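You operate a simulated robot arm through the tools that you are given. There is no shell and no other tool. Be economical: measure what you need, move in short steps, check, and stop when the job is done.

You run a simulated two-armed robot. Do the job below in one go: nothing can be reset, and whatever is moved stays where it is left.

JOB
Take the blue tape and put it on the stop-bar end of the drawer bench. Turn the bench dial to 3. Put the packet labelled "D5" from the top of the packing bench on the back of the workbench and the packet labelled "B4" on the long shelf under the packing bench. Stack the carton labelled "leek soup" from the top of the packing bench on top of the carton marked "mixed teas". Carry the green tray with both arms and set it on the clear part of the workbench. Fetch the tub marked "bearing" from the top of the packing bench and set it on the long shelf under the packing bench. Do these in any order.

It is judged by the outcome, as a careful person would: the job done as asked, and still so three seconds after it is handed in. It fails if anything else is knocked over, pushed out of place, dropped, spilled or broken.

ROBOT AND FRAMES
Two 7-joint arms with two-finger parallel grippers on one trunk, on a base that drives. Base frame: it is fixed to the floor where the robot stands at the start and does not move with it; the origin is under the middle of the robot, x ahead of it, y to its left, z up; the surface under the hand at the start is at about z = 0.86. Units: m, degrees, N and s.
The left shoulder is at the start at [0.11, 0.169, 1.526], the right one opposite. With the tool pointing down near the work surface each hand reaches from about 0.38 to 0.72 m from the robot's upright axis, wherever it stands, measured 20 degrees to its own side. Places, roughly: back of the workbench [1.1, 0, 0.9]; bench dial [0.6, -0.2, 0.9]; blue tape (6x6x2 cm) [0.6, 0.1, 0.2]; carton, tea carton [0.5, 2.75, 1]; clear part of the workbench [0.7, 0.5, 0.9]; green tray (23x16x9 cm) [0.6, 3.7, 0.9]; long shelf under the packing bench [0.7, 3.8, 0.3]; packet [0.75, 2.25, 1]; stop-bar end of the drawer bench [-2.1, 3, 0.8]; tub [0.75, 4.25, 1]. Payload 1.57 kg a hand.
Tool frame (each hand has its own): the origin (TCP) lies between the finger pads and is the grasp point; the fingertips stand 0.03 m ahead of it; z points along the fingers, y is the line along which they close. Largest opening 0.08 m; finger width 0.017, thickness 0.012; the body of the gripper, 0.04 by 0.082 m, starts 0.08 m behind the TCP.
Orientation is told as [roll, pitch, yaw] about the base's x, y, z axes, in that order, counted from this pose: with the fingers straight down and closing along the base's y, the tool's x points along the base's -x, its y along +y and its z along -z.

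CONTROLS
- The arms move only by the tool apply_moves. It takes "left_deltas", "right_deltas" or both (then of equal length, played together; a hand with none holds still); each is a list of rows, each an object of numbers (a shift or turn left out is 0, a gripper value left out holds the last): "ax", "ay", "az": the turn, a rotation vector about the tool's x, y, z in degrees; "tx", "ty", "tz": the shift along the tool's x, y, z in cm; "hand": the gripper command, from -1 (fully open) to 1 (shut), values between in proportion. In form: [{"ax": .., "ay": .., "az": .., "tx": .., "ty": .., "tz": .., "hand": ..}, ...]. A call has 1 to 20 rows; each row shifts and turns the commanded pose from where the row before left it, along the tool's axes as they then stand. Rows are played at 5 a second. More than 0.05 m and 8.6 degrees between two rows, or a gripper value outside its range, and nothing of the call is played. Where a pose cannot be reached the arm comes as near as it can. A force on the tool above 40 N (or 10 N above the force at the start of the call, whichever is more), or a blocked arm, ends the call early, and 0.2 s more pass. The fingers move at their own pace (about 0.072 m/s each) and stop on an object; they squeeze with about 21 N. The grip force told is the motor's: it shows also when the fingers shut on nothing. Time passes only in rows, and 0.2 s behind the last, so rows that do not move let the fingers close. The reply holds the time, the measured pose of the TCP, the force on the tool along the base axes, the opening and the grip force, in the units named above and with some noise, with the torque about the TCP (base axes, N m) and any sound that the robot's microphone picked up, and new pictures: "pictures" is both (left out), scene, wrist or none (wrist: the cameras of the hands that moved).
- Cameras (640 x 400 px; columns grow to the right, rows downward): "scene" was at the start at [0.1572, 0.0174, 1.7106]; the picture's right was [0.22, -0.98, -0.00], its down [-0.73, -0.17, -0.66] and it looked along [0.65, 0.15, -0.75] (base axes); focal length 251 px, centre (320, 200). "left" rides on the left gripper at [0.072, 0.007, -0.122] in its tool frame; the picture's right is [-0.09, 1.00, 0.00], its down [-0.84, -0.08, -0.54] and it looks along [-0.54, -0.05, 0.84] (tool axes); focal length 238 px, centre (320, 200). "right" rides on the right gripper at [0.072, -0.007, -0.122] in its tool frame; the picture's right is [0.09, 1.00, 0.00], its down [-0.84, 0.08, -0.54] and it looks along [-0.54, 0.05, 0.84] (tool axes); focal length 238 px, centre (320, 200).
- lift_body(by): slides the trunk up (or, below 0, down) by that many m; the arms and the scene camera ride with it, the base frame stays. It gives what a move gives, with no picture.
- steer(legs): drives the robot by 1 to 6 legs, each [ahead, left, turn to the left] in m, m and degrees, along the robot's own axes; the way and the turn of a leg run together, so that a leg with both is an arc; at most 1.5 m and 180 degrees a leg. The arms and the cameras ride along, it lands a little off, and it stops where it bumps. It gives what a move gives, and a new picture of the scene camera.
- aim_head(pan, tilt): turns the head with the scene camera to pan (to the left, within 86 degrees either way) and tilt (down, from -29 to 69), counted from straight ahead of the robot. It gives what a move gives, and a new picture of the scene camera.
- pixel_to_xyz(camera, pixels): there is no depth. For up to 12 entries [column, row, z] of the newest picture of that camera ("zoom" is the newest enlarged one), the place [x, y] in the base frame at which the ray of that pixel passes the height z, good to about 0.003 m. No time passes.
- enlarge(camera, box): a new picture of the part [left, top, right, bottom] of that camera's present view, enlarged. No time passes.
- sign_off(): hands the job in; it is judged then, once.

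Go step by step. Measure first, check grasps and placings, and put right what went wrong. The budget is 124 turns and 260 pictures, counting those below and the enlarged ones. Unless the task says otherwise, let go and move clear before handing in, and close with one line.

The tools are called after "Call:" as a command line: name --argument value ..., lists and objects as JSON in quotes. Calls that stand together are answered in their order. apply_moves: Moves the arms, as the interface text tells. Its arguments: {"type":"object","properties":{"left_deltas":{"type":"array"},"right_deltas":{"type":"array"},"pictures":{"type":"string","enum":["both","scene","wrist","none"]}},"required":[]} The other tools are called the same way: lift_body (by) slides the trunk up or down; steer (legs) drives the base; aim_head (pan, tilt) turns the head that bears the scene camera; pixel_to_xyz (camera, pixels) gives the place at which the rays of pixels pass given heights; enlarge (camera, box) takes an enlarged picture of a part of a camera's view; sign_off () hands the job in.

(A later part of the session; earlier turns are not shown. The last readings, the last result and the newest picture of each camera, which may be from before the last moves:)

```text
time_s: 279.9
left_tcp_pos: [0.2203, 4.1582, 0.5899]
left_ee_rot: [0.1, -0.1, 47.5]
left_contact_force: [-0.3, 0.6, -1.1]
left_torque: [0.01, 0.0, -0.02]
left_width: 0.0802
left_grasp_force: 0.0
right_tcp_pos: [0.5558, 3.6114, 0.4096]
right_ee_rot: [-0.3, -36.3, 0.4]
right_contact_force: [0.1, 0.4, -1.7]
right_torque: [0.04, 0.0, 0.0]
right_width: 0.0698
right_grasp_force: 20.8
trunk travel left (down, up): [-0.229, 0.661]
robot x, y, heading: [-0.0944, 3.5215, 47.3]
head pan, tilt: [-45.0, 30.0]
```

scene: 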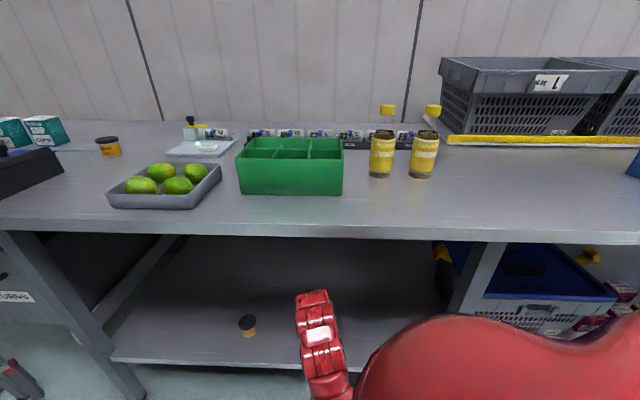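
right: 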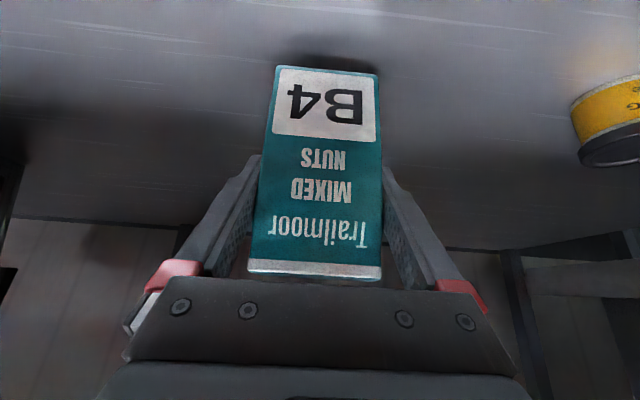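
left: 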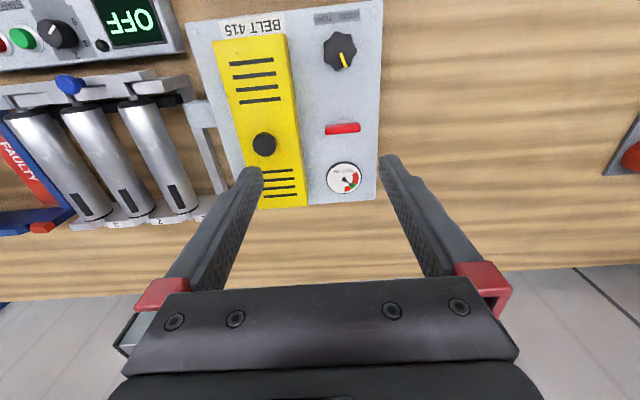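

Call:
apply_moves --right_deltas '[{"tx": 0.3, "tz": 0.4}, {"tx": 0.3, "tz": 0.4}, {"tx": 0.3, "tz": 0.4}, {"tx": 0.15, "tz": 0.2}, {"tx": 0.15, "tz": 0.2}, {"tx": 0.12, "tz": 0.16}, {}]' --pictures "wrist"

```text
time_s: 281.4
left_tcp_pos: [0.221, 4.1588, 0.5903]
left_ee_rot: [0.1, -0.1, 47.5]
left_contact_force: [-0.2, 0.1, -0.1]
left_torque: [0.03, -0.01, -0.01]
left_width: 0.0799
left_grasp_force: 0.1
right_tcp_pos: [0.5555, 3.613, 0.3866]
right_ee_rot: [-0.4, -36.3, 0.4]
right_contact_force: [0.2, -1.0, -2.0]
right_torque: [-0.01, -0.01, -0.01]
right_width: 0.0697
right_grasp_force: 20.4
trunk travel left (down, up): [-0.229, 0.661]
robot x, y, heading: [-0.0968, 3.5228, 47.2]
head pan, tilt: [-45.0, 30.0]
```

right: 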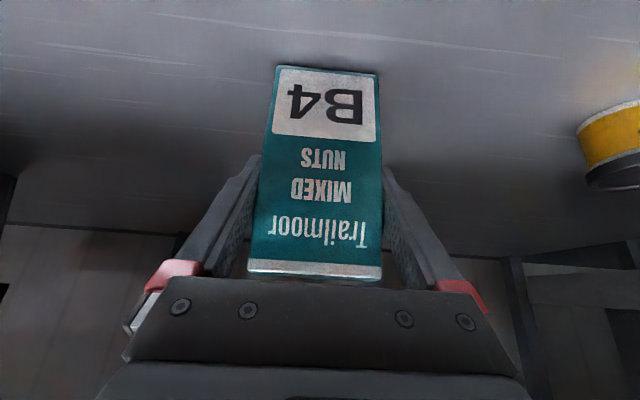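

Almost touching, with no force yet. A few 1.5 mm steps.

Call:
apply_moves --right_deltas '[{"tx": 0.09, "tz": 0.12}, {"tx": 0.09, "tz": 0.12}, {"tx": 0.09, "tz": 0.12}, {}]' --pictures "none"

```text
time_s: 282.4
left_tcp_pos: [0.2201, 4.1601, 0.5888]
left_ee_rot: [0.1, -0.3, 47.5]
left_contact_force: [0.3, 0.4, -0.9]
left_torque: [0.03, 0.01, 0.01]
left_width: 0.0799
left_grasp_force: 0.1
right_tcp_pos: [0.5563, 3.6124, 0.3858]
right_ee_rot: [-0.4, -36.7, 0.3]
right_contact_force: [1.9, 0.6, 14.9]
right_torque: [0.51, -0.1, 0.0]
right_width: 0.0701
right_grasp_force: 20.9
trunk travel left (down, up): [-0.229, 0.661]
robot x, y, heading: [-0.0973, 3.5215, 46.9]
head pan, tilt: [-45.0, 30.0]
```

Contact at 15 N. I'll ease off, open and withdraw horizontally.

Call:
apply_moves --right_deltas '[{"tx": -0.06, "tz": -0.08}, {"hand": -1}, {}, {}, {}, {"tx": 0.8, "tz": -0.6}, {"tx": 1.2, "tz": -0.9}, {"tx": 1.6, "tz": -1.2}, {"tx": 1.6, "tz": -1.2}, {}]' --pictures "wrist"

Call:
steer --legs '[[-0.36, 0.4, 0], [0, 0, -47]]'

```text
time_s: 284.6
left_tcp_pos: [0.2211, 4.1591, 0.5879]
left_ee_rot: [0.1, -0.1, 47.6]
left_contact_force: [0.1, -1.3, 0.5]
left_torque: [0.01, -0.01, -0.02]
left_width: 0.0801
left_grasp_force: 0.1
right_tcp_pos: [0.4915, 3.6134, 0.3844]
right_ee_rot: [-0.4, -36.4, 0.4]
right_contact_force: [-0.4, -0.3, 0.9]
right_torque: [-0.01, -0.04, 0.01]
right_width: 0.08
right_grasp_force: 0.1
trunk travel left (down, up): [-0.229, 0.661]
robot x, y, heading: [-0.0971, 3.5232, 47.1]
head pan, tilt: [-45.0, 30.0]
```

right: 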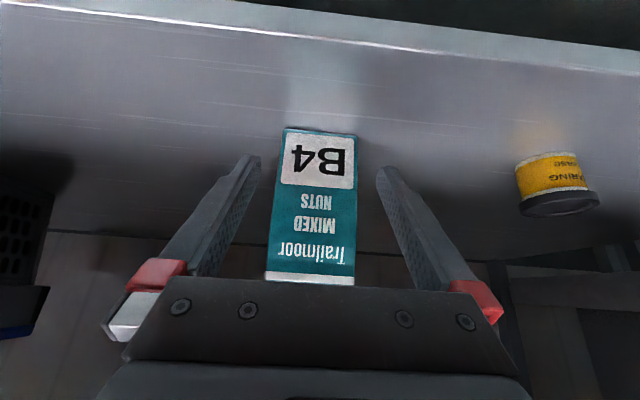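

```text
time_s: 289.9
left_tcp_pos: [0.0455, 3.7324, 0.5896]
left_ee_rot: [0.1, -0.1, 0.7]
left_contact_force: [0.3, -0.3, 0.0]
left_torque: [-0.03, -0.01, 0.0]
left_width: 0.0799
left_grasp_force: 0.1
right_tcp_pos: [-0.1671, 3.161, 0.3846]
right_ee_rot: [-0.4, -36.4, -46.4]
right_contact_force: [0.2, 0.1, 0.5]
right_torque: [0.0, -0.02, -0.01]
right_width: 0.0798
right_grasp_force: 0.0
trunk travel left (down, up): [-0.229, 0.661]
robot x, y, heading: [-0.6377, 3.5318, 0.6]
head pan, tilt: [-45.0, 30.0]
```

scene: 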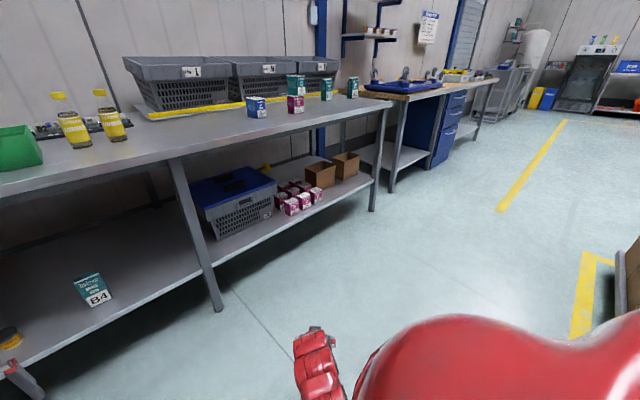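

B4 stands on the shelf beside the tub. Next D5: I'll raise the trunk, bring the hand in front again and move to y≈2.3.

Call:
lift_body --by 0.4

Call:
lift_body --by 0.26

Call:
apply_moves --right_deltas '[{"ax": -4.45, "az": -6.04}, {"ax": -4.45, "az": -6.04}, {"ax": -4.45, "az": -6.04}, {"ax": -4.45, "az": -6.04}, {"ax": -4.45, "az": -6.04}, {"ax": -4.45, "az": -6.04}, {"tx": -1.34, "tz": 0.99, "ty": 2.33}, {"tx": -1.34, "tz": 0.99, "ty": 2.33}, {"tx": -1.34, "tz": 0.99, "ty": 2.33}, {"tx": -1.34, "tz": 0.99, "ty": 2.33}, {"tx": -1.34, "tz": 0.99, "ty": 2.33}, {"tx": -1.34, "tz": 0.99, "ty": 2.33}, {"tx": -1.34, "tz": 0.99, "ty": 2.33}, {"tx": -1.34, "tz": 0.99, "ty": 2.33}, {"tx": -1.34, "tz": 0.99, "ty": 2.33}, {}]' --pictures "none"

Call:
steer --legs '[[0.19, 0, -0.6], [0, -1.22, 0]]'

```text
time_s: 293.7
left_tcp_pos: [0.0456, 3.7326, 0.9891]
left_ee_rot: [0.2, -0.1, 0.8]
left_contact_force: [0.1, 0.3, 0.1]
left_torque: [-0.02, 0.02, 0.01]
left_width: 0.0801
left_grasp_force: 0.1
right_tcp_pos: [-0.168, 3.1615, 0.7856]
right_ee_rot: [-0.5, -36.5, -46.5]
right_contact_force: [0.6, 0.1, 0.5]
right_torque: [-0.01, 0.06, 0.02]
right_width: 0.0798
right_grasp_force: 0.0
trunk travel left (down, up): [-0.629, 0.261]
robot x, y, heading: [-0.6387, 3.5269, 0.2]
head pan, tilt: [-45.0, 30.0]
```

```text
time_s: 296.4
left_tcp_pos: [0.0465, 3.7334, 1.2491]
left_ee_rot: [0.1, -0.1, 0.7]
left_contact_force: [0.0, -0.3, -0.2]
left_torque: [-0.01, 0.0, 0.0]
left_width: 0.08
left_grasp_force: 0.1
right_tcp_pos: [-0.1679, 3.1616, 1.0447]
right_ee_rot: [-0.3, -36.5, -46.4]
right_contact_force: [0.0, -0.4, 0.1]
right_torque: [-0.03, 0.02, -0.01]
right_width: 0.0798
right_grasp_force: 0.1
trunk travel left (down, up): [-0.889, 0.001]
robot x, y, heading: [-0.6377, 3.5296, 0.3]
head pan, tilt: [-45.0, 30.0]
```

```text
time_s: 299.8
left_tcp_pos: [0.0459, 3.7312, 1.2487]
left_ee_rot: [0.1, -0.2, 0.7]
left_contact_force: [-0.5, -0.1, 0.3]
left_torque: [-0.01, 0.01, -0.03]
left_width: 0.0801
left_grasp_force: 0.1
right_tcp_pos: [-0.0009, 3.3325, 1.0549]
right_ee_rot: [-0.7, -38.0, -4.7]
right_contact_force: [0.8, 0.7, -0.9]
right_torque: [0.0, -0.02, -0.03]
right_width: 0.08
right_grasp_force: 0.1
right hand out of reach, approached as far as the arm can: row 3
trunk travel left (down, up): [-0.889, 0.001]
robot x, y, heading: [-0.6359, 3.5279, 0.4]
head pan, tilt: [-45.0, 30.0]
```

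```text
time_s: 307.1
left_tcp_pos: [0.2383, 2.5177, 1.2483]
left_ee_rot: [0.2, -0.1, 0.3]
left_contact_force: [0.3, 0.7, 1.0]
left_torque: [0.0, 0.01, -0.01]
left_width: 0.08
left_grasp_force: 0.1
right_tcp_pos: [0.1884, 2.1177, 1.0553]
right_ee_rot: [-0.8, -38.0, -5.1]
right_contact_force: [-0.7, 0.3, 0.0]
right_torque: [-0.04, 0.0, 0.02]
right_width: 0.0802
right_grasp_force: 0.2
trunk travel left (down, up): [-0.889, 0.001]
robot x, y, heading: [-0.4458, 2.3215, 0.0]
head pan, tilt: [-45.0, 30.0]
```

scene: 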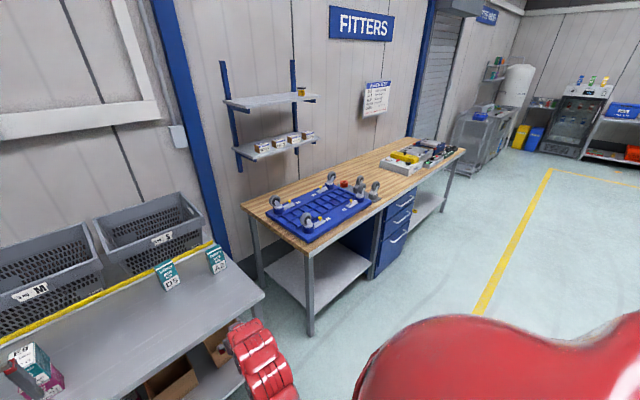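

I'll drive in front of D5, lower 0.1 m and look.

Call:
steer --legs '[[0.38, 0.035, 0]]'

Call:
lift_body --by -0.1

Call:
apply_moves --right_deltas '[{"ax": -3.5, "az": -4.8}]' --pictures "wrist"

Call:
enlarge --camera "right" --box '[220, 110, 420, 290]'

```text
time_s: 309.5
left_tcp_pos: [0.6198, 2.5529, 1.2489]
left_ee_rot: [0.1, -0.3, 0.5]
left_contact_force: [0.3, -0.5, 0.5]
left_torque: [0.0, -0.01, -0.01]
left_width: 0.0798
left_grasp_force: 0.0
right_tcp_pos: [0.57, 2.1532, 1.0546]
right_ee_rot: [-0.7, -38.2, -5.1]
right_contact_force: [0.7, 0.7, 0.2]
right_torque: [0.0, -0.03, -0.01]
right_width: 0.0797
right_grasp_force: 0.1
trunk travel left (down, up): [-0.889, 0.001]
robot x, y, heading: [-0.0647, 2.3526, 0.1]
head pan, tilt: [-45.0, 30.0]
```

scene: 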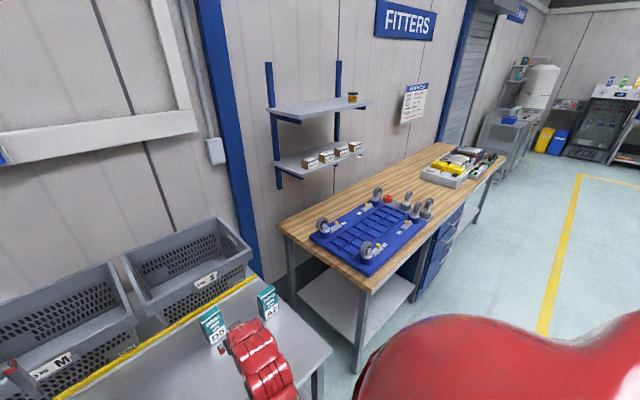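

```text
time_s: 310.9
left_tcp_pos: [0.6215, 2.5532, 1.1495]
left_ee_rot: [0.1, -0.2, 0.4]
left_contact_force: [-1.0, -0.4, 0.5]
left_torque: [0.0, 0.01, -0.01]
left_width: 0.08
left_grasp_force: 0.1
right_tcp_pos: [0.5713, 2.1542, 0.9556]
right_ee_rot: [-0.7, -38.0, -5.0]
right_contact_force: [-0.7, -0.4, -0.2]
right_torque: [0.0, -0.03, -0.03]
right_width: 0.0799
right_grasp_force: 0.0
trunk travel left (down, up): [-0.789, 0.101]
robot x, y, heading: [-0.0671, 2.3557, -0.2]
head pan, tilt: [-45.0, 30.0]
```

```text
time_s: 311.2
left_tcp_pos: [0.6212, 2.5528, 1.1487]
left_ee_rot: [0.0, -0.1, 0.4]
left_contact_force: [-0.3, -0.7, -0.2]
left_torque: [0.01, -0.03, -0.02]
left_width: 0.0798
left_grasp_force: 0.1
right_tcp_pos: [0.5713, 2.1529, 0.9554]
right_ee_rot: [-1.0, -38.0, 1.1]
right_contact_force: [-0.4, 0.4, -0.7]
right_torque: [-0.01, -0.01, -0.02]
right_width: 0.0799
right_grasp_force: 0.1
trunk travel left (down, up): [-0.789, 0.101]
robot x, y, heading: [-0.0593, 2.3557, -0.1]
head pan, tilt: [-45.0, 30.0]
```

right: 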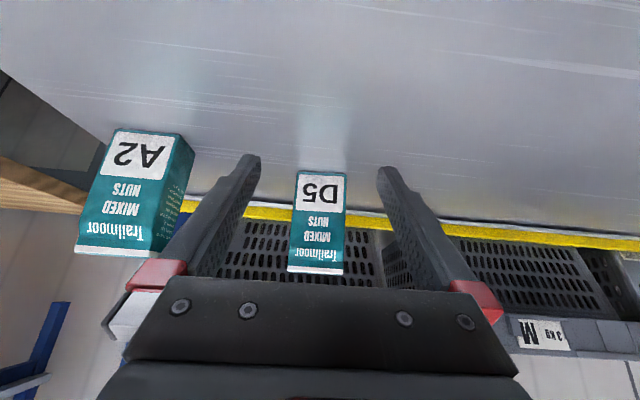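

```text
2.22 times, centred on (320, 200) of right
```

zoom: 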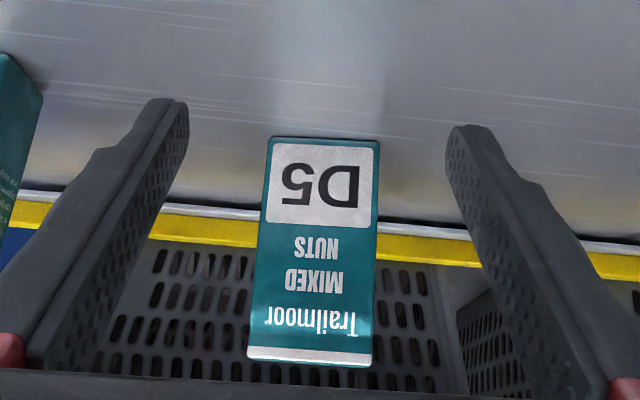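

Call:
pixel_to_xyz --camera "right" --pixels '[[297, 172, 0.86], [346, 174, 0.86], [292, 220, 0.91], [345, 222, 0.91], [181, 136, 0.86], [193, 155, 0.86]]'

```text
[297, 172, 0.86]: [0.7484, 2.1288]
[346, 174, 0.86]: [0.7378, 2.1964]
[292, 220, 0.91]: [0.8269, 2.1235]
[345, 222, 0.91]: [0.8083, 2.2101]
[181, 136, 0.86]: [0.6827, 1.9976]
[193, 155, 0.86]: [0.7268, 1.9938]
```

D5 is centred at y≈2.163, front x≈0.743, yaw about +7°. I'll move 2.5 cm closer, align and advance.

Call:
steer --legs '[[0.025, 0, 0]]'

Call:
apply_moves --right_deltas '[{"ax": -3.7, "az": -4.73}, {"ty": -1.2}, {"tx": -1.68, "tz": 1.494}, {"tx": -1.68, "tz": 1.494}, {"tx": -1.68, "tz": 1.494}, {"tx": -1.68, "tz": 1.494}, {}]' --pictures "wrist"

```text
time_s: 312.1
left_tcp_pos: [0.6417, 2.553, 1.1522]
left_ee_rot: [0.1, -0.4, 0.3]
left_contact_force: [-0.5, 0.0, 0.3]
left_torque: [0.01, -0.03, 0.02]
left_width: 0.0799
left_grasp_force: 0.0
right_tcp_pos: [0.5936, 2.1521, 0.9578]
right_ee_rot: [-0.9, -38.2, 1.1]
right_contact_force: [-0.8, 0.4, 1.2]
right_torque: [0.0, 0.01, 0.03]
right_width: 0.08
right_grasp_force: 0.0
trunk travel left (down, up): [-0.789, 0.101]
robot x, y, heading: [-0.0383, 2.3583, -0.3]
head pan, tilt: [-45.0, 30.0]
```

scene: 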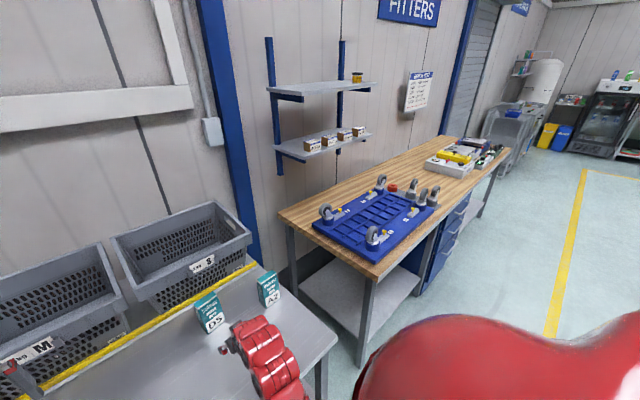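

```text
time_s: 313.7
left_tcp_pos: [0.6453, 2.553, 1.1485]
left_ee_rot: [0.2, -0.1, 0.4]
left_contact_force: [-0.4, 0.2, 0.2]
left_torque: [0.01, -0.01, -0.01]
left_width: 0.0798
left_grasp_force: 0.1
right_tcp_pos: [0.6853, 2.1501, 0.9486]
right_ee_rot: [-0.9, -37.9, 7.2]
right_contact_force: [-0.7, -0.3, 0.5]
right_torque: [0.0, -0.05, -0.02]
right_width: 0.08
right_grasp_force: 0.1
trunk travel left (down, up): [-0.789, 0.101]
robot x, y, heading: [-0.0391, 2.3542, -0.0]
head pan, tilt: [-45.0, 30.0]
```

right: 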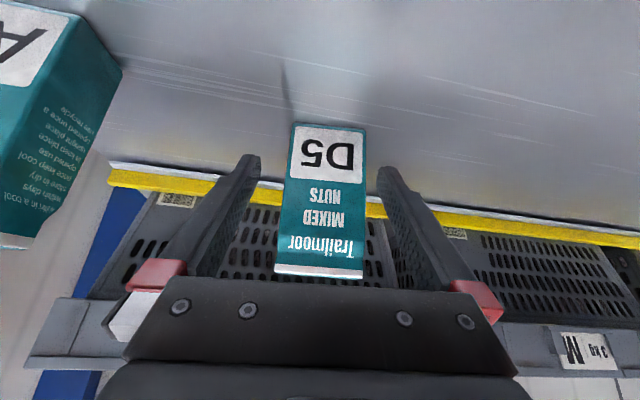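

Call:
apply_moves --right_deltas '[{"tx": -1.26, "tz": 1.11, "ty": 0.35}, {"tx": -1.26, "tz": 1.11}, {"tx": -1.26, "tz": 1.11}, {"tx": -1.26, "tz": 1.11}, {}, {"hand": 1}, {"hand": 1}, {"hand": 1}, {"hand": 1}]' --pictures "wrist"

```text
time_s: 315.7
left_tcp_pos: [0.6448, 2.5533, 1.1485]
left_ee_rot: [0.2, -0.1, 0.5]
left_contact_force: [-0.1, 0.6, -0.1]
left_torque: [-0.01, 0.01, 0.02]
left_width: 0.0802
left_grasp_force: 0.0
right_tcp_pos: [0.7506, 2.1626, 0.9456]
right_ee_rot: [-0.9, -37.9, 7.1]
right_contact_force: [0.1, 0.8, 0.8]
right_torque: [0.15, 0.05, -0.01]
right_width: 0.0698
right_grasp_force: 21.1
trunk travel left (down, up): [-0.789, 0.101]
robot x, y, heading: [-0.04, 2.3536, -0.1]
head pan, tilt: [-45.0, 30.0]
```

right: 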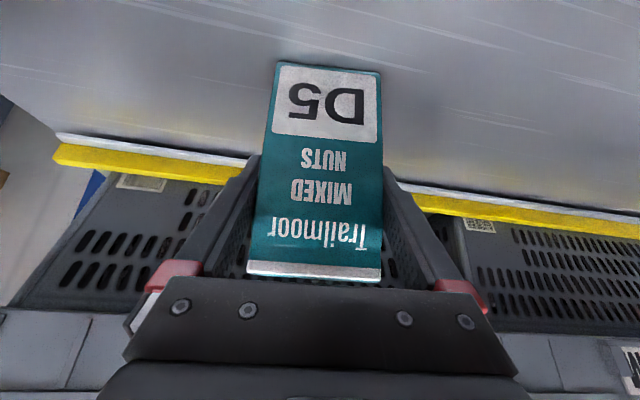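

Gripped. I'll lift, back off and drive to the workbench.

Call:
lift_body --by 0.1

Call:
apply_moves --right_deltas '[{"tx": -1.19, "tz": -1.61}, {"tx": -1.19, "tz": -1.61}, {"tx": -1.19, "tz": -1.61}, {}]' --pictures "none"

Call:
steer --legs '[[-0.42, 0, 0], [0, -1.5, 0], [0, -0.65, 0]]'

Call:
aim_head --pan 10 --tilt 40

```text
time_s: 317.0
left_tcp_pos: [0.6466, 2.5523, 1.2482]
left_ee_rot: [0.1, 0.0, 0.5]
left_contact_force: [0.2, 1.1, 0.4]
left_torque: [0.0, 0.0, 0.0]
left_width: 0.08
left_grasp_force: 0.1
right_tcp_pos: [0.7512, 2.1622, 1.0457]
right_ee_rot: [-0.9, -37.8, 7.1]
right_contact_force: [0.4, 0.8, -2.1]
right_torque: [0.0, 0.03, 0.01]
right_width: 0.0701
right_grasp_force: 21.3
trunk travel left (down, up): [-0.889, 0.001]
robot x, y, heading: [-0.0426, 2.3562, 0.2]
head pan, tilt: [-45.0, 30.0]
```

```text
time_s: 318.0
left_tcp_pos: [0.6453, 2.5529, 1.2483]
left_ee_rot: [0.2, -0.1, 0.4]
left_contact_force: [0.0, 0.4, -0.5]
left_torque: [-0.01, 0.02, 0.0]
left_width: 0.0801
left_grasp_force: 0.0
right_tcp_pos: [0.7512, 2.1628, 1.108]
right_ee_rot: [-0.8, -37.8, 7.1]
right_contact_force: [-0.3, 0.1, -1.8]
right_torque: [-0.02, -0.03, -0.03]
right_width: 0.0697
right_grasp_force: 21.3
trunk travel left (down, up): [-0.889, 0.001]
robot x, y, heading: [-0.0367, 2.3526, -0.2]
head pan, tilt: [-45.0, 30.0]
```

```text
time_s: 330.8
left_tcp_pos: [0.1811, 0.3839, 1.2496]
left_ee_rot: [0.1, -0.1, -1.6]
left_contact_force: [0.7, 0.0, 0.3]
left_torque: [-0.01, 0.01, 0.02]
left_width: 0.0802
left_grasp_force: 0.1
right_tcp_pos: [0.2733, -0.011, 1.1076]
right_ee_rot: [-1.0, -37.9, 5.2]
right_contact_force: [-0.3, 0.4, -1.8]
right_torque: [0.05, 0.02, -0.02]
right_width: 0.0698
right_grasp_force: 20.6
trunk travel left (down, up): [-0.889, 0.001]
robot x, y, heading: [-0.5086, 0.2032, -1.9]
head pan, tilt: [-45.0, 30.0]
```

scene: 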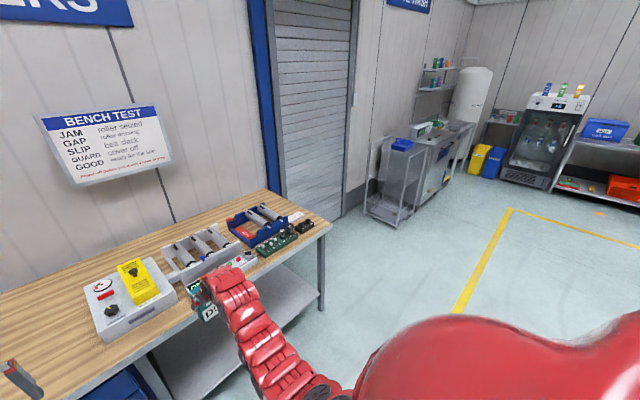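

```text
time_s: 332.1
left_tcp_pos: [0.1819, 0.3821, 1.25]
left_ee_rot: [0.0, -0.1, -1.5]
left_contact_force: [-0.2, -0.2, -0.1]
left_torque: [0.02, 0.0, -0.03]
left_width: 0.0799
left_grasp_force: 0.1
right_tcp_pos: [0.2737, -0.0115, 1.1062]
right_ee_rot: [-0.9, -37.9, 5.2]
right_contact_force: [-0.3, 0.7, -2.0]
right_torque: [0.0, 0.01, 0.01]
right_width: 0.0697
right_grasp_force: 20.7
trunk travel left (down, up): [-0.889, 0.001]
robot x, y, heading: [-0.5096, 0.2045, -1.9]
head pan, tilt: [10.0, 40.0]
```

scene: 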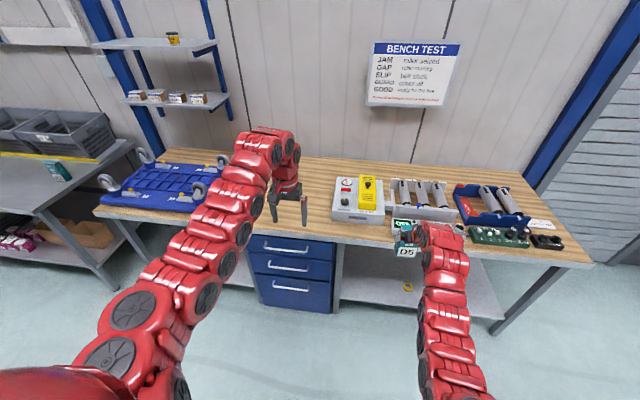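

Call:
pixel_to_xyz --camera "scene" --pixels '[[330, 157, 0.86], [420, 166, 0.86], [345, 178, 0.9], [384, 178, 0.9], [455, 181, 0.9], [400, 172, 0.86], [315, 170, 0.86], [210, 160, 0.86], [250, 205, 0.86], [230, 200, 0.86], [300, 238, 0.86]]'

Call:
enlarge --camera "scene" --box '[180, 130, 500, 290]'

```text
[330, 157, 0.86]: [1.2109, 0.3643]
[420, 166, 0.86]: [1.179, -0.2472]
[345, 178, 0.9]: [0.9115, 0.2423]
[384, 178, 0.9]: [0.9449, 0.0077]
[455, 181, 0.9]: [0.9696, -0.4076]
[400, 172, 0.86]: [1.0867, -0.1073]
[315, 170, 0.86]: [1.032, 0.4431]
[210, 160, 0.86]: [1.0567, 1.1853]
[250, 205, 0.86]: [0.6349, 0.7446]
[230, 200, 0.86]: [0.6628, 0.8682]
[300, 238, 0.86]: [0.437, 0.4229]
```

```text
2.00 times, centred on (340, 210) of scene
```

zoom: 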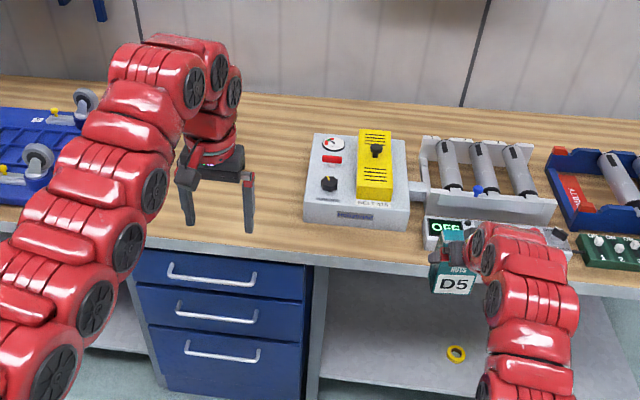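

The bench spans x 0.42–1.2, so its back strip needs a long reach. I'll aim at about (1.02,-0.1), behind the white rollers. First I'll move the left hand aside and line up the base.

Call:
apply_moves --left_deltas '[{"tx": 1.5, "ty": 2}, {"tx": 1.5, "ty": 2}, {"tx": 1.5, "ty": 2}, {"tx": 1.5, "ty": 2}, {"tx": 1, "ty": 2}, {"tx": 1, "ty": 2}, {"ty": 2}, {}]' --pictures "none"

Call:
steer --legs '[[0, -0.11, 1.9], [0.48, 0, 0]]'

Call:
aim_head --pan 0 --tilt 48

```text
time_s: 333.9
left_tcp_pos: [0.1323, 0.4739, 1.2493]
left_ee_rot: [0.0, 0.0, -1.5]
left_contact_force: [-0.4, -0.4, -0.3]
left_torque: [0.01, 0.0, -0.06]
left_width: 0.0799
left_grasp_force: 0.2
left hand out of reach, approached as far as the arm can: row 4, 5, 6
right_tcp_pos: [0.2734, -0.0126, 1.1059]
right_ee_rot: [-0.9, -37.9, 5.2]
right_contact_force: [0.1, -0.6, -1.9]
right_torque: [-0.03, 0.01, -0.01]
right_width: 0.0697
right_grasp_force: 21.1
trunk travel left (down, up): [-0.889, 0.001]
robot x, y, heading: [-0.5088, 0.2044, -1.9]
head pan, tilt: [10.0, 40.0]
```

```text
time_s: 337.5
left_tcp_pos: [0.5937, 0.3771, 1.2494]
left_ee_rot: [0.1, -0.1, -0.2]
left_contact_force: [0.0, -0.2, 0.6]
left_torque: [0.03, -0.04, 0.02]
left_width: 0.08
left_grasp_force: 0.1
right_tcp_pos: [0.7473, -0.1055, 1.1066]
right_ee_rot: [-1.0, -37.9, 6.5]
right_contact_force: [0.5, -0.3, -1.8]
right_torque: [0.02, 0.02, -0.01]
right_width: 0.0699
right_grasp_force: 21.0
trunk travel left (down, up): [-0.889, 0.001]
robot x, y, heading: [-0.0414, 0.0959, -0.3]
head pan, tilt: [10.0, 40.0]
```

scene: 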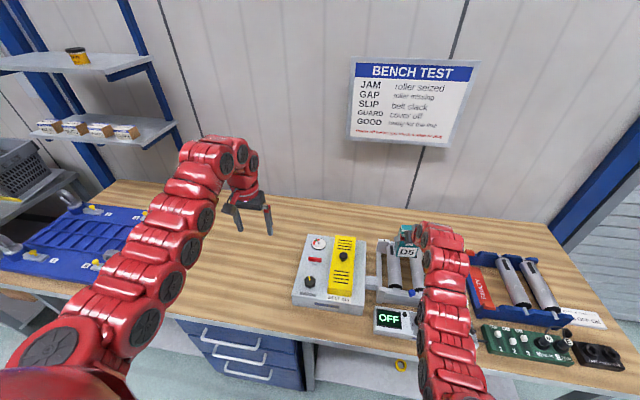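

```text
time_s: 338.2
left_tcp_pos: [0.5958, 0.3774, 1.2489]
left_ee_rot: [0.2, 0.0, -0.2]
left_contact_force: [0.8, -0.6, 0.6]
left_torque: [-0.01, -0.02, -0.02]
left_width: 0.0801
left_grasp_force: 0.1
right_tcp_pos: [0.7483, -0.1059, 1.1057]
right_ee_rot: [-0.9, -37.8, 6.5]
right_contact_force: [-0.5, -1.1, -1.3]
right_torque: [0.01, 0.02, -0.02]
right_width: 0.0695
right_grasp_force: 21.3
trunk travel left (down, up): [-0.889, 0.001]
robot x, y, heading: [-0.0416, 0.0957, -0.4]
head pan, tilt: [0.0, 48.0]
```

scene: 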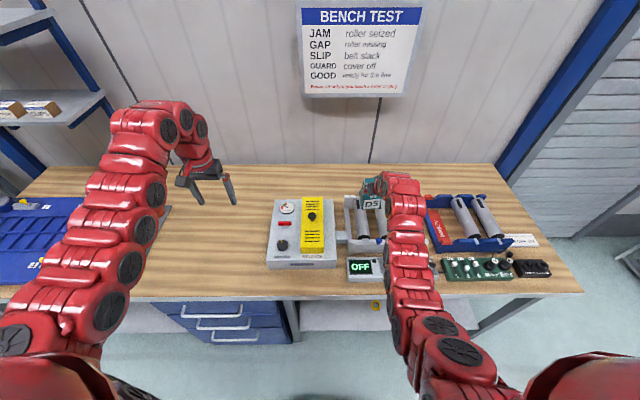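

I'll trade height: raise the arm 14 cm and lower the trunk 14 cm, so the shoulder is level with the wrist, then extend forward.

Call:
apply_moves --right_deltas '[{"tx": -1.19, "tz": -1.61}, {"tx": -1.19, "tz": -1.61}, {"tx": -1.19, "tz": -1.61}, {"tx": -1.19, "tz": -1.61}, {"tx": -1.19, "tz": -1.61}, {"tx": -1.19, "tz": -1.61}, {"tx": -1.19, "tz": -1.61}, {}]' --pictures "none"

Call:
lift_body --by -0.15

Call:
apply_moves --right_deltas '[{"tx": -1.58, "tz": 1.23}, {"tx": -1.58, "tz": 1.23}, {"tx": -1.58, "tz": 1.23}, {"tx": -1.58, "tz": 1.23}, {"tx": -1.58, "tz": 1.23}, {"tx": -1.58, "tz": 1.23}, {"tx": -1.58, "tz": 1.23}, {"tx": -1.58, "tz": 1.23}, {}]' --pictures "both"

```text
time_s: 340.0
left_tcp_pos: [0.5965, 0.3775, 1.2486]
left_ee_rot: [0.2, -0.1, -0.3]
left_contact_force: [-0.6, 0.4, -0.2]
left_torque: [-0.01, -0.02, -0.01]
left_width: 0.0802
left_grasp_force: 0.2
right_tcp_pos: [0.7445, -0.1021, 1.2466]
right_ee_rot: [-0.8, -37.8, 6.4]
right_contact_force: [-0.2, 0.0, -2.1]
right_torque: [0.0, 0.02, -0.04]
right_width: 0.0696
right_grasp_force: 21.2
trunk travel left (down, up): [-0.889, 0.001]
robot x, y, heading: [-0.0389, 0.0948, -0.4]
head pan, tilt: [0.0, 48.0]
```

```text
time_s: 341.7
left_tcp_pos: [0.5954, 0.3771, 1.099]
left_ee_rot: [0.1, -0.1, -0.2]
left_contact_force: [-0.3, 0.1, 0.5]
left_torque: [0.03, 0.0, 0.0]
left_width: 0.0801
left_grasp_force: 0.0
right_tcp_pos: [0.7455, -0.1026, 1.0966]
right_ee_rot: [-0.9, -37.8, 6.4]
right_contact_force: [0.5, -0.6, -0.5]
right_torque: [0.0, 0.03, -0.02]
right_width: 0.0696
right_grasp_force: 21.1
trunk travel left (down, up): [-0.739, 0.151]
robot x, y, heading: [-0.0385, 0.0933, -0.3]
head pan, tilt: [0.0, 48.0]
```

```text
time_s: 343.7
left_tcp_pos: [0.5947, 0.3762, 1.0991]
left_ee_rot: [0.1, -0.1, -0.1]
left_contact_force: [0.0, 0.6, 0.6]
left_torque: [0.0, 0.0, -0.03]
left_width: 0.0803
left_grasp_force: 0.1
right_tcp_pos: [0.8414, -0.0943, 1.0947]
right_ee_rot: [-0.9, -37.9, 6.5]
right_contact_force: [0.3, -0.7, -2.4]
right_torque: [-0.02, 0.01, 0.04]
right_width: 0.0696
right_grasp_force: 21.3
right hand out of reach, approached as far as the arm can: row 5, 6, 7, 8
trunk travel left (down, up): [-0.739, 0.151]
robot x, y, heading: [-0.0404, 0.0953, -0.6]
head pan, tilt: [0.0, 48.0]
```

scene: 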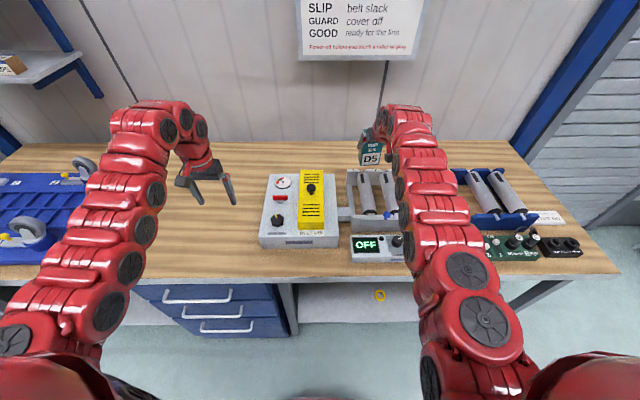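
right: 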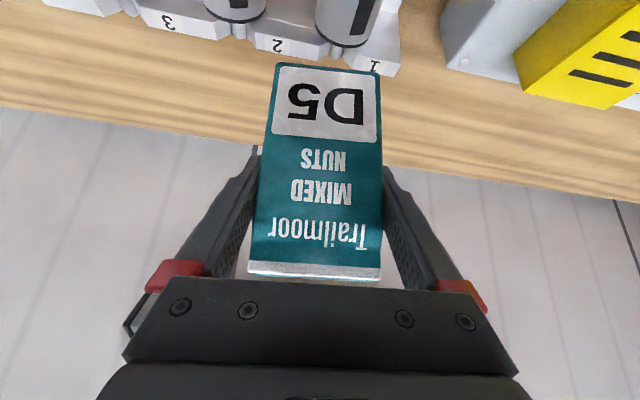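

The arm maxes out at x=0.84 from here. I'll measure the strip behind the rollers.

Call:
pixel_to_xyz --camera "right" --pixels '[[270, 50, 0.88], [350, 68, 0.88], [200, 130, 0.86], [420, 168, 0.86], [480, 75, 0.9], [550, 105, 0.95], [330, 100, 0.86]]'

Call:
enlarge --camera "scene" --box '[230, 120, 550, 280]'

```text
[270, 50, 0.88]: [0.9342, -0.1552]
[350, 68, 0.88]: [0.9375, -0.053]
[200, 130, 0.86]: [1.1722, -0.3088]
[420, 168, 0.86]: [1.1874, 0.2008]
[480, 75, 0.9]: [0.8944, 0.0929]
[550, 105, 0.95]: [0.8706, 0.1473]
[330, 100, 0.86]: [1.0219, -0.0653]
```

```text
2.00 times, centred on (390, 200) of scene
```

zoom: 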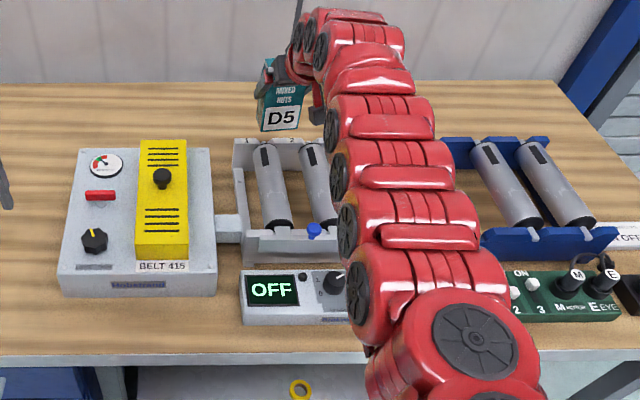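

The strip runs x 0.94–1.18. Turning the base 45° left puts the right shoulder further forward, so I'll back off and use the sideways arm pose again.

Call:
steer --legs '[[-0.4, 0, 0]]'

Call:
apply_moves --right_deltas '[{"tx": 2.37, "tz": -1.85}, {"tx": 2.37, "tz": -1.85}, {"tx": 2.37, "tz": -1.85}, {"tx": 2.37, "tz": -1.85}, {"tx": 2.37, "tz": -1.85}, {"tx": 2.37, "tz": -1.85}, {"tx": 2.37, "tz": -1.85}, {"tx": 2.37, "tz": -1.85}, {"ty": -2.4}, {"ty": -2.4}, {"ty": -2.4}, {"ty": -2.4}, {}]' --pictures "none"

Call:
apply_moves --right_deltas '[{"ax": 4.62, "az": 5.9}, {"ax": 4.62, "az": 5.9}, {"ax": 4.62, "az": 5.9}, {"ax": 4.62, "az": 5.9}, {"ax": 4.62, "az": 5.9}, {"ax": 4.62, "az": 5.9}, {"ax": 4.62, "az": 5.9}, {"ty": -2.4}, {"ty": -2.4}, {"ty": -2.4}, {"ty": -2.4}, {"ty": -2.4}, {"ty": -2.4}, {"ty": -2.4}, {"ty": -2.4}, {}]' --pictures "wrist"

Call:
steer --legs '[[0, 0, 46]]'

```text
time_s: 346.2
left_tcp_pos: [0.2, 0.3781, 1.0983]
left_ee_rot: [0.2, -0.1, -0.6]
left_contact_force: [0.1, -0.5, 0.0]
left_torque: [0.01, 0.01, 0.01]
left_width: 0.0802
left_grasp_force: 0.2
right_tcp_pos: [0.4422, -0.0949, 1.0931]
right_ee_rot: [-0.9, -37.8, 6.1]
right_contact_force: [-0.3, -0.1, -1.5]
right_torque: [-0.02, 0.05, -0.01]
right_width: 0.0695
right_grasp_force: 20.8
trunk travel left (down, up): [-0.739, 0.151]
robot x, y, heading: [-0.436, 0.0983, -1.0]
head pan, tilt: [0.0, 48.0]
```

scene: 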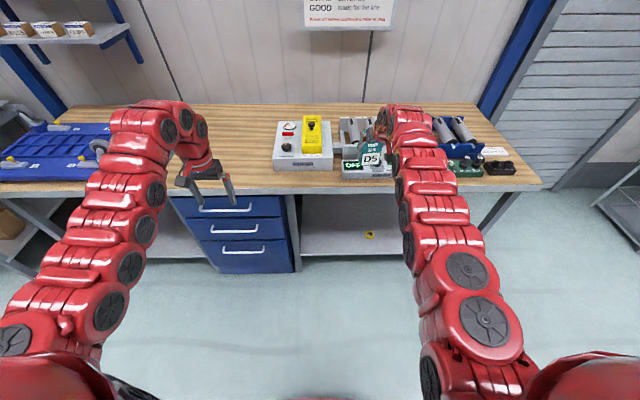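

```text
time_s: 349.0
left_tcp_pos: [0.1985, 0.3785, 1.099]
left_ee_rot: [0.1, 0.0, -0.6]
left_contact_force: [-0.5, -0.2, 1.2]
left_torque: [0.0, 0.02, 0.01]
left_width: 0.0801
left_grasp_force: 0.0
right_tcp_pos: [0.2132, -0.2132, 1.0952]
right_ee_rot: [-1.0, -37.8, 6.1]
right_contact_force: [-0.7, -0.3, -1.3]
right_torque: [0.01, -0.01, -0.01]
right_width: 0.0699
right_grasp_force: 20.7
trunk travel left (down, up): [-0.739, 0.151]
robot x, y, heading: [-0.4385, 0.0965, -0.9]
head pan, tilt: [0.0, 48.0]
```

```text
time_s: 352.4
left_tcp_pos: [0.1997, 0.379, 1.0976]
left_ee_rot: [0.1, -0.1, -0.7]
left_contact_force: [-0.2, 0.1, 0.4]
left_torque: [-0.01, 0.0, 0.02]
left_width: 0.0799
left_grasp_force: 0.0
right_tcp_pos: [0.0844, -0.3338, 1.0713]
right_ee_rot: [-0.8, -38.5, -46.4]
right_contact_force: [-0.2, 0.3, -1.9]
right_torque: [0.02, 0.01, -0.01]
right_width: 0.0696
right_grasp_force: 21.4
right hand out of reach, approached as far as the arm can: row 7, 8, 9
trunk travel left (down, up): [-0.739, 0.151]
robot x, y, heading: [-0.4354, 0.0982, -0.9]
head pan, tilt: [0.0, 48.0]
```

right: 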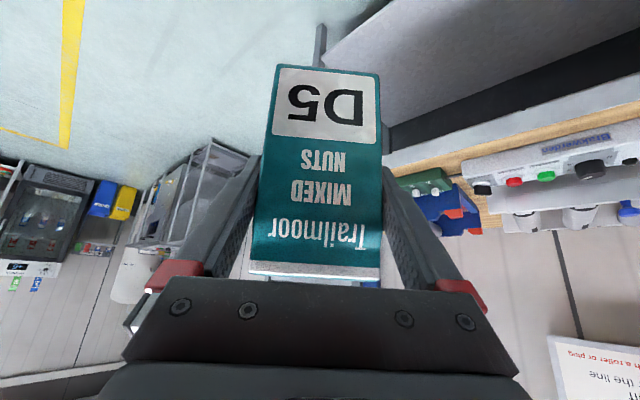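

```text
time_s: 354.9
left_tcp_pos: [-0.2006, 0.753, 1.0979]
left_ee_rot: [0.1, 0.0, 45.9]
left_contact_force: [-1.1, 0.0, 0.5]
left_torque: [0.03, -0.01, 0.01]
left_width: 0.08
left_grasp_force: 0.0
right_tcp_pos: [0.2371, 0.1802, 1.0721]
right_ee_rot: [-0.8, -38.6, 0.1]
right_contact_force: [-0.3, 0.8, -1.6]
right_torque: [0.04, 0.04, 0.05]
right_width: 0.0699
right_grasp_force: 20.8
trunk travel left (down, up): [-0.739, 0.151]
robot x, y, heading: [-0.4358, 0.0987, 45.8]
head pan, tilt: [0.0, 48.0]
```

scene: 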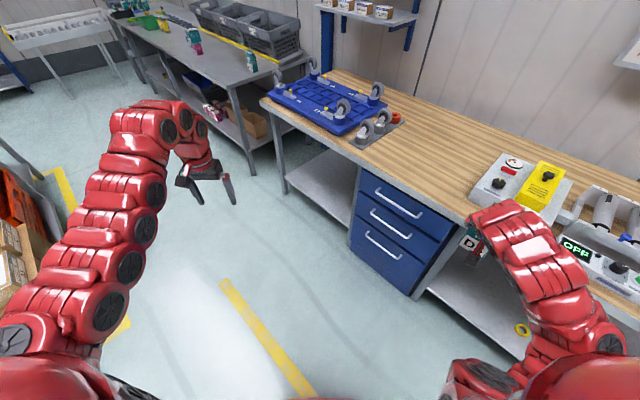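

Hand is at (0.237,0.18). I'll raise it 6 cm, then bring the base to about (0,-0.04).

Call:
apply_moves --right_deltas '[{"tx": -1.23, "tz": -1.57}, {"tx": -1.23, "tz": -1.57}, {"tx": -1.23, "tz": -1.57}, {}]' --pictures "none"

Call:
steer --legs '[[0.204, -0.41, 0]]'

Call:
apply_moves --right_deltas '[{"tx": -1.95, "tz": 1.55}, {"tx": -1.95, "tz": 1.55}, {"tx": -1.95, "tz": 1.55}, {"tx": -1.95, "tz": 1.55}, {"tx": -1.95, "tz": 1.55}, {"tx": -1.95, "tz": 1.55}, {"tx": -1.95, "tz": 1.55}, {"tx": -1.95, "tz": 1.55}, {"tx": -1.95, "tz": 1.55}, {"tx": -1.95, "tz": 1.55}, {"tx": -1.95, "tz": 1.55}, {"tx": -1.95, "tz": 1.55}, {}]' --pictures "wrist"

```text
time_s: 355.9
left_tcp_pos: [-0.2012, 0.7537, 1.0986]
left_ee_rot: [0.1, -0.2, 45.9]
left_contact_force: [-0.1, 0.3, 0.2]
left_torque: [-0.01, -0.02, 0.0]
left_width: 0.0803
left_grasp_force: 0.0
right_tcp_pos: [0.2393, 0.1764, 1.1247]
right_ee_rot: [-0.4, -38.7, 0.1]
right_contact_force: [0.5, -0.1, -1.8]
right_torque: [0.0, 0.04, 0.01]
right_width: 0.0698
right_grasp_force: 21.2
right hand out of reach, approached as far as the arm can: row 3
trunk travel left (down, up): [-0.739, 0.151]
robot x, y, heading: [-0.4339, 0.1003, 45.2]
head pan, tilt: [0.0, 48.0]
```

```text
time_s: 358.7
left_tcp_pos: [0.2327, 0.6117, 1.1003]
left_ee_rot: [0.1, -0.1, 45.9]
left_contact_force: [0.2, 0.6, -0.2]
left_torque: [0.0, -0.01, -0.01]
left_width: 0.08
left_grasp_force: 0.2
right_tcp_pos: [0.6724, 0.0339, 1.1233]
right_ee_rot: [-0.5, -38.7, 0.1]
right_contact_force: [0.4, 0.2, -1.9]
right_torque: [0.01, 0.03, 0.03]
right_width: 0.0697
right_grasp_force: 21.2
trunk travel left (down, up): [-0.739, 0.151]
robot x, y, heading: [-0.003, -0.0371, 45.5]
head pan, tilt: [0.0, 48.0]
```

scene: 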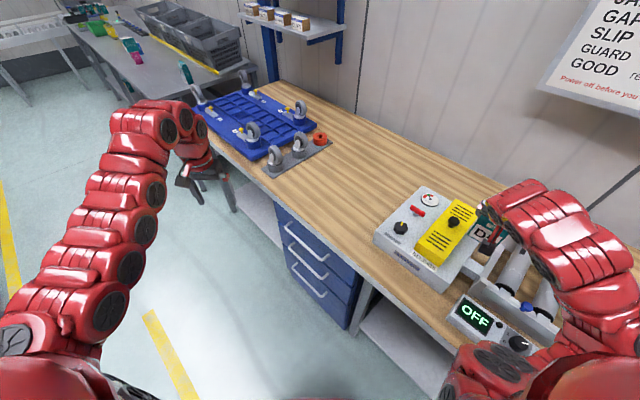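

```text
time_s: 361.5
left_tcp_pos: [0.2329, 0.6121, 1.0989]
left_ee_rot: [0.1, -0.2, 46.0]
left_contact_force: [1.0, 0.2, 0.7]
left_torque: [0.01, 0.0, -0.02]
left_width: 0.0796
left_grasp_force: 0.0
right_tcp_pos: [0.9577, 0.0339, 1.1266]
right_ee_rot: [-0.5, -38.8, 0.2]
right_contact_force: [-0.9, -0.1, -1.5]
right_torque: [0.03, 0.02, -0.02]
right_width: 0.07
right_grasp_force: 20.8
right hand out of reach, approached as far as the arm can: row 12
trunk travel left (down, up): [-0.739, 0.151]
robot x, y, heading: [-0.0066, -0.0388, 45.5]
head pan, tilt: [0.0, 48.0]
```

right: 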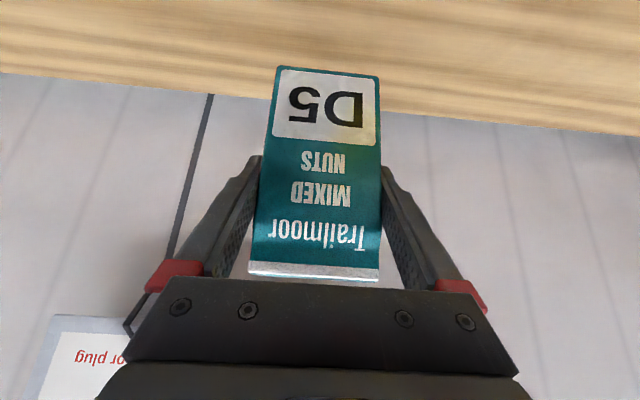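

TCP reached x=0.958. I'll shift the base by (+0.05,-0.12), so the packet sits behind the rollers and the arm avoids the belt unit.

Call:
steer --legs '[[-0.05, -0.12, 0]]'

Call:
lift_body --by -0.1

Call:
aim_head --pan -35 --tilt 40

Call:
apply_moves --right_deltas '[{}]' --pictures "wrist"

```text
time_s: 362.8
left_tcp_pos: [0.2846, 0.4933, 1.0986]
left_ee_rot: [0.1, -0.2, 46.0]
left_contact_force: [0.4, 0.0, 0.8]
left_torque: [0.0, -0.04, -0.01]
left_width: 0.0803
left_grasp_force: 0.0
right_tcp_pos: [1.0085, -0.0829, 1.1257]
right_ee_rot: [-0.4, -38.6, 0.1]
right_contact_force: [0.2, 0.3, -1.2]
right_torque: [0.0, 0.02, -0.01]
right_width: 0.0697
right_grasp_force: 21.2
trunk travel left (down, up): [-0.739, 0.151]
robot x, y, heading: [0.0508, -0.16, 45.5]
head pan, tilt: [0.0, 48.0]
```

scene: 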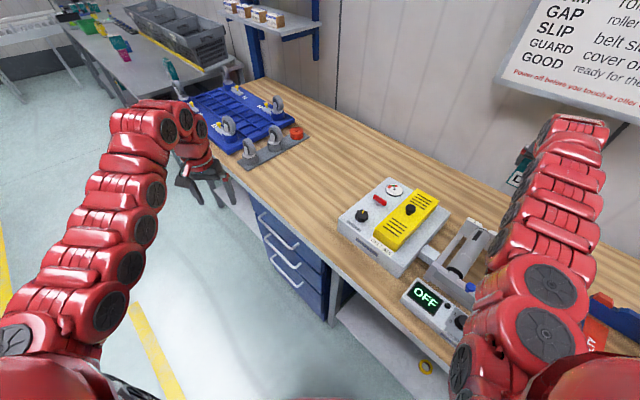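

```text
time_s: 364.1
left_tcp_pos: [0.2826, 0.4934, 0.9998]
left_ee_rot: [0.2, 0.0, 46.0]
left_contact_force: [0.1, 0.2, -0.6]
left_torque: [-0.03, 0.01, 0.0]
left_width: 0.08
left_grasp_force: 0.1
right_tcp_pos: [1.0091, -0.0841, 1.0254]
right_ee_rot: [-0.4, -38.7, 0.1]
right_contact_force: [-0.3, -0.7, -0.6]
right_torque: [0.02, 0.05, 0.03]
right_width: 0.0699
right_grasp_force: 21.1
trunk travel left (down, up): [-0.639, 0.251]
robot x, y, heading: [0.0476, -0.1613, 45.6]
head pan, tilt: [0.0, 48.0]
```

```text
time_s: 365.1
left_tcp_pos: [0.2823, 0.4925, 1.0001]
left_ee_rot: [0.2, -0.2, 46.0]
left_contact_force: [0.4, 0.1, 0.8]
left_torque: [0.01, 0.05, 0.0]
left_width: 0.08
left_grasp_force: 0.1
right_tcp_pos: [1.0096, -0.0841, 1.0247]
right_ee_rot: [-0.5, -38.7, 0.1]
right_contact_force: [0.1, -0.9, -1.7]
right_torque: [-0.01, 0.0, 0.02]
right_width: 0.0701
right_grasp_force: 20.9
trunk travel left (down, up): [-0.639, 0.251]
robot x, y, heading: [0.0439, -0.1613, 45.3]
head pan, tilt: [-35.0, 40.0]
```

scene: 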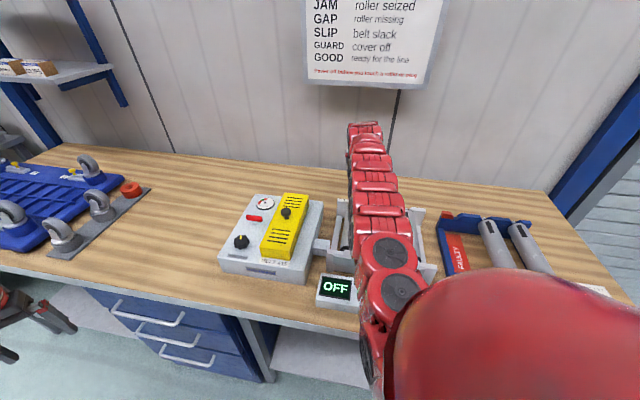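

```text
time_s: 365.5
left_tcp_pos: [0.2833, 0.4928, 1.0]
left_ee_rot: [0.0, -0.1, 46.0]
left_contact_force: [0.0, 0.6, 0.8]
left_torque: [0.01, 0.01, 0.04]
left_width: 0.08
left_grasp_force: 0.1
right_tcp_pos: [1.0093, -0.0852, 1.024]
right_ee_rot: [-0.4, -38.7, 0.2]
right_contact_force: [-0.6, 0.4, -0.9]
right_torque: [0.02, 0.0, -0.01]
right_width: 0.07
right_grasp_force: 21.2
trunk travel left (down, up): [-0.639, 0.251]
robot x, y, heading: [0.0489, -0.1561, 45.5]
head pan, tilt: [-35.0, 40.0]
```

right: 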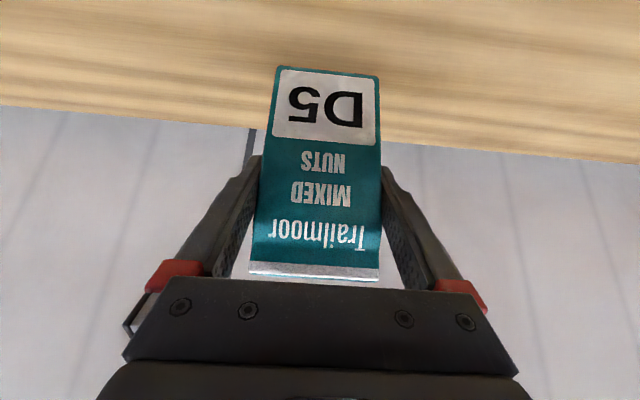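

I'll lower with the trunk: 6.5 cm, then small steps.

Call:
lift_body --by -0.065

Call:
lift_body --by -0.008

Call:
apply_moves --right_deltas '[{}]' --pictures "wrist"

```text
time_s: 366.6
left_tcp_pos: [0.2823, 0.493, 0.9334]
left_ee_rot: [0.1, -0.1, 46.0]
left_contact_force: [0.7, -0.3, -0.1]
left_torque: [-0.03, -0.04, 0.0]
left_width: 0.0799
left_grasp_force: 0.1
right_tcp_pos: [1.0093, -0.0855, 0.9602]
right_ee_rot: [-0.4, -38.7, 0.1]
right_contact_force: [0.6, -0.2, -1.6]
right_torque: [0.0, 0.02, 0.02]
right_width: 0.0698
right_grasp_force: 21.1
trunk travel left (down, up): [-0.574, 0.316]
robot x, y, heading: [0.0493, -0.1604, 45.3]
head pan, tilt: [-35.0, 40.0]
```

```text
time_s: 367.1
left_tcp_pos: [0.2838, 0.4941, 0.9259]
left_ee_rot: [0.1, -0.1, 46.0]
left_contact_force: [-0.1, 0.6, -0.4]
left_torque: [0.0, 0.0, 0.0]
left_width: 0.08
left_grasp_force: 0.1
right_tcp_pos: [1.0097, -0.0849, 0.9513]
right_ee_rot: [-0.4, -38.7, 0.2]
right_contact_force: [-0.4, 0.7, -0.9]
right_torque: [-0.03, 0.02, -0.01]
right_width: 0.0697
right_grasp_force: 21.4
trunk travel left (down, up): [-0.566, 0.324]
robot x, y, heading: [0.0487, -0.1581, 45.7]
head pan, tilt: [-35.0, 40.0]
```

```text
time_s: 367.5
left_tcp_pos: [0.2831, 0.4931, 0.9255]
left_ee_rot: [0.1, -0.1, 46.0]
left_contact_force: [0.3, -0.8, -0.7]
left_torque: [0.03, 0.02, 0.0]
left_width: 0.08
left_grasp_force: 0.0
right_tcp_pos: [1.0099, -0.085, 0.9511]
right_ee_rot: [-0.4, -38.7, 0.1]
right_contact_force: [-0.6, -0.3, -1.7]
right_torque: [0.01, 0.03, 0.02]
right_width: 0.0699
right_grasp_force: 21.2
trunk travel left (down, up): [-0.566, 0.324]
robot x, y, heading: [0.0491, -0.1645, 45.5]
head pan, tilt: [-35.0, 40.0]
```

right: 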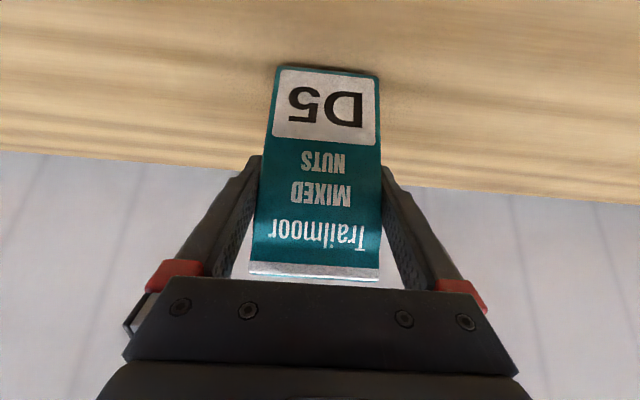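

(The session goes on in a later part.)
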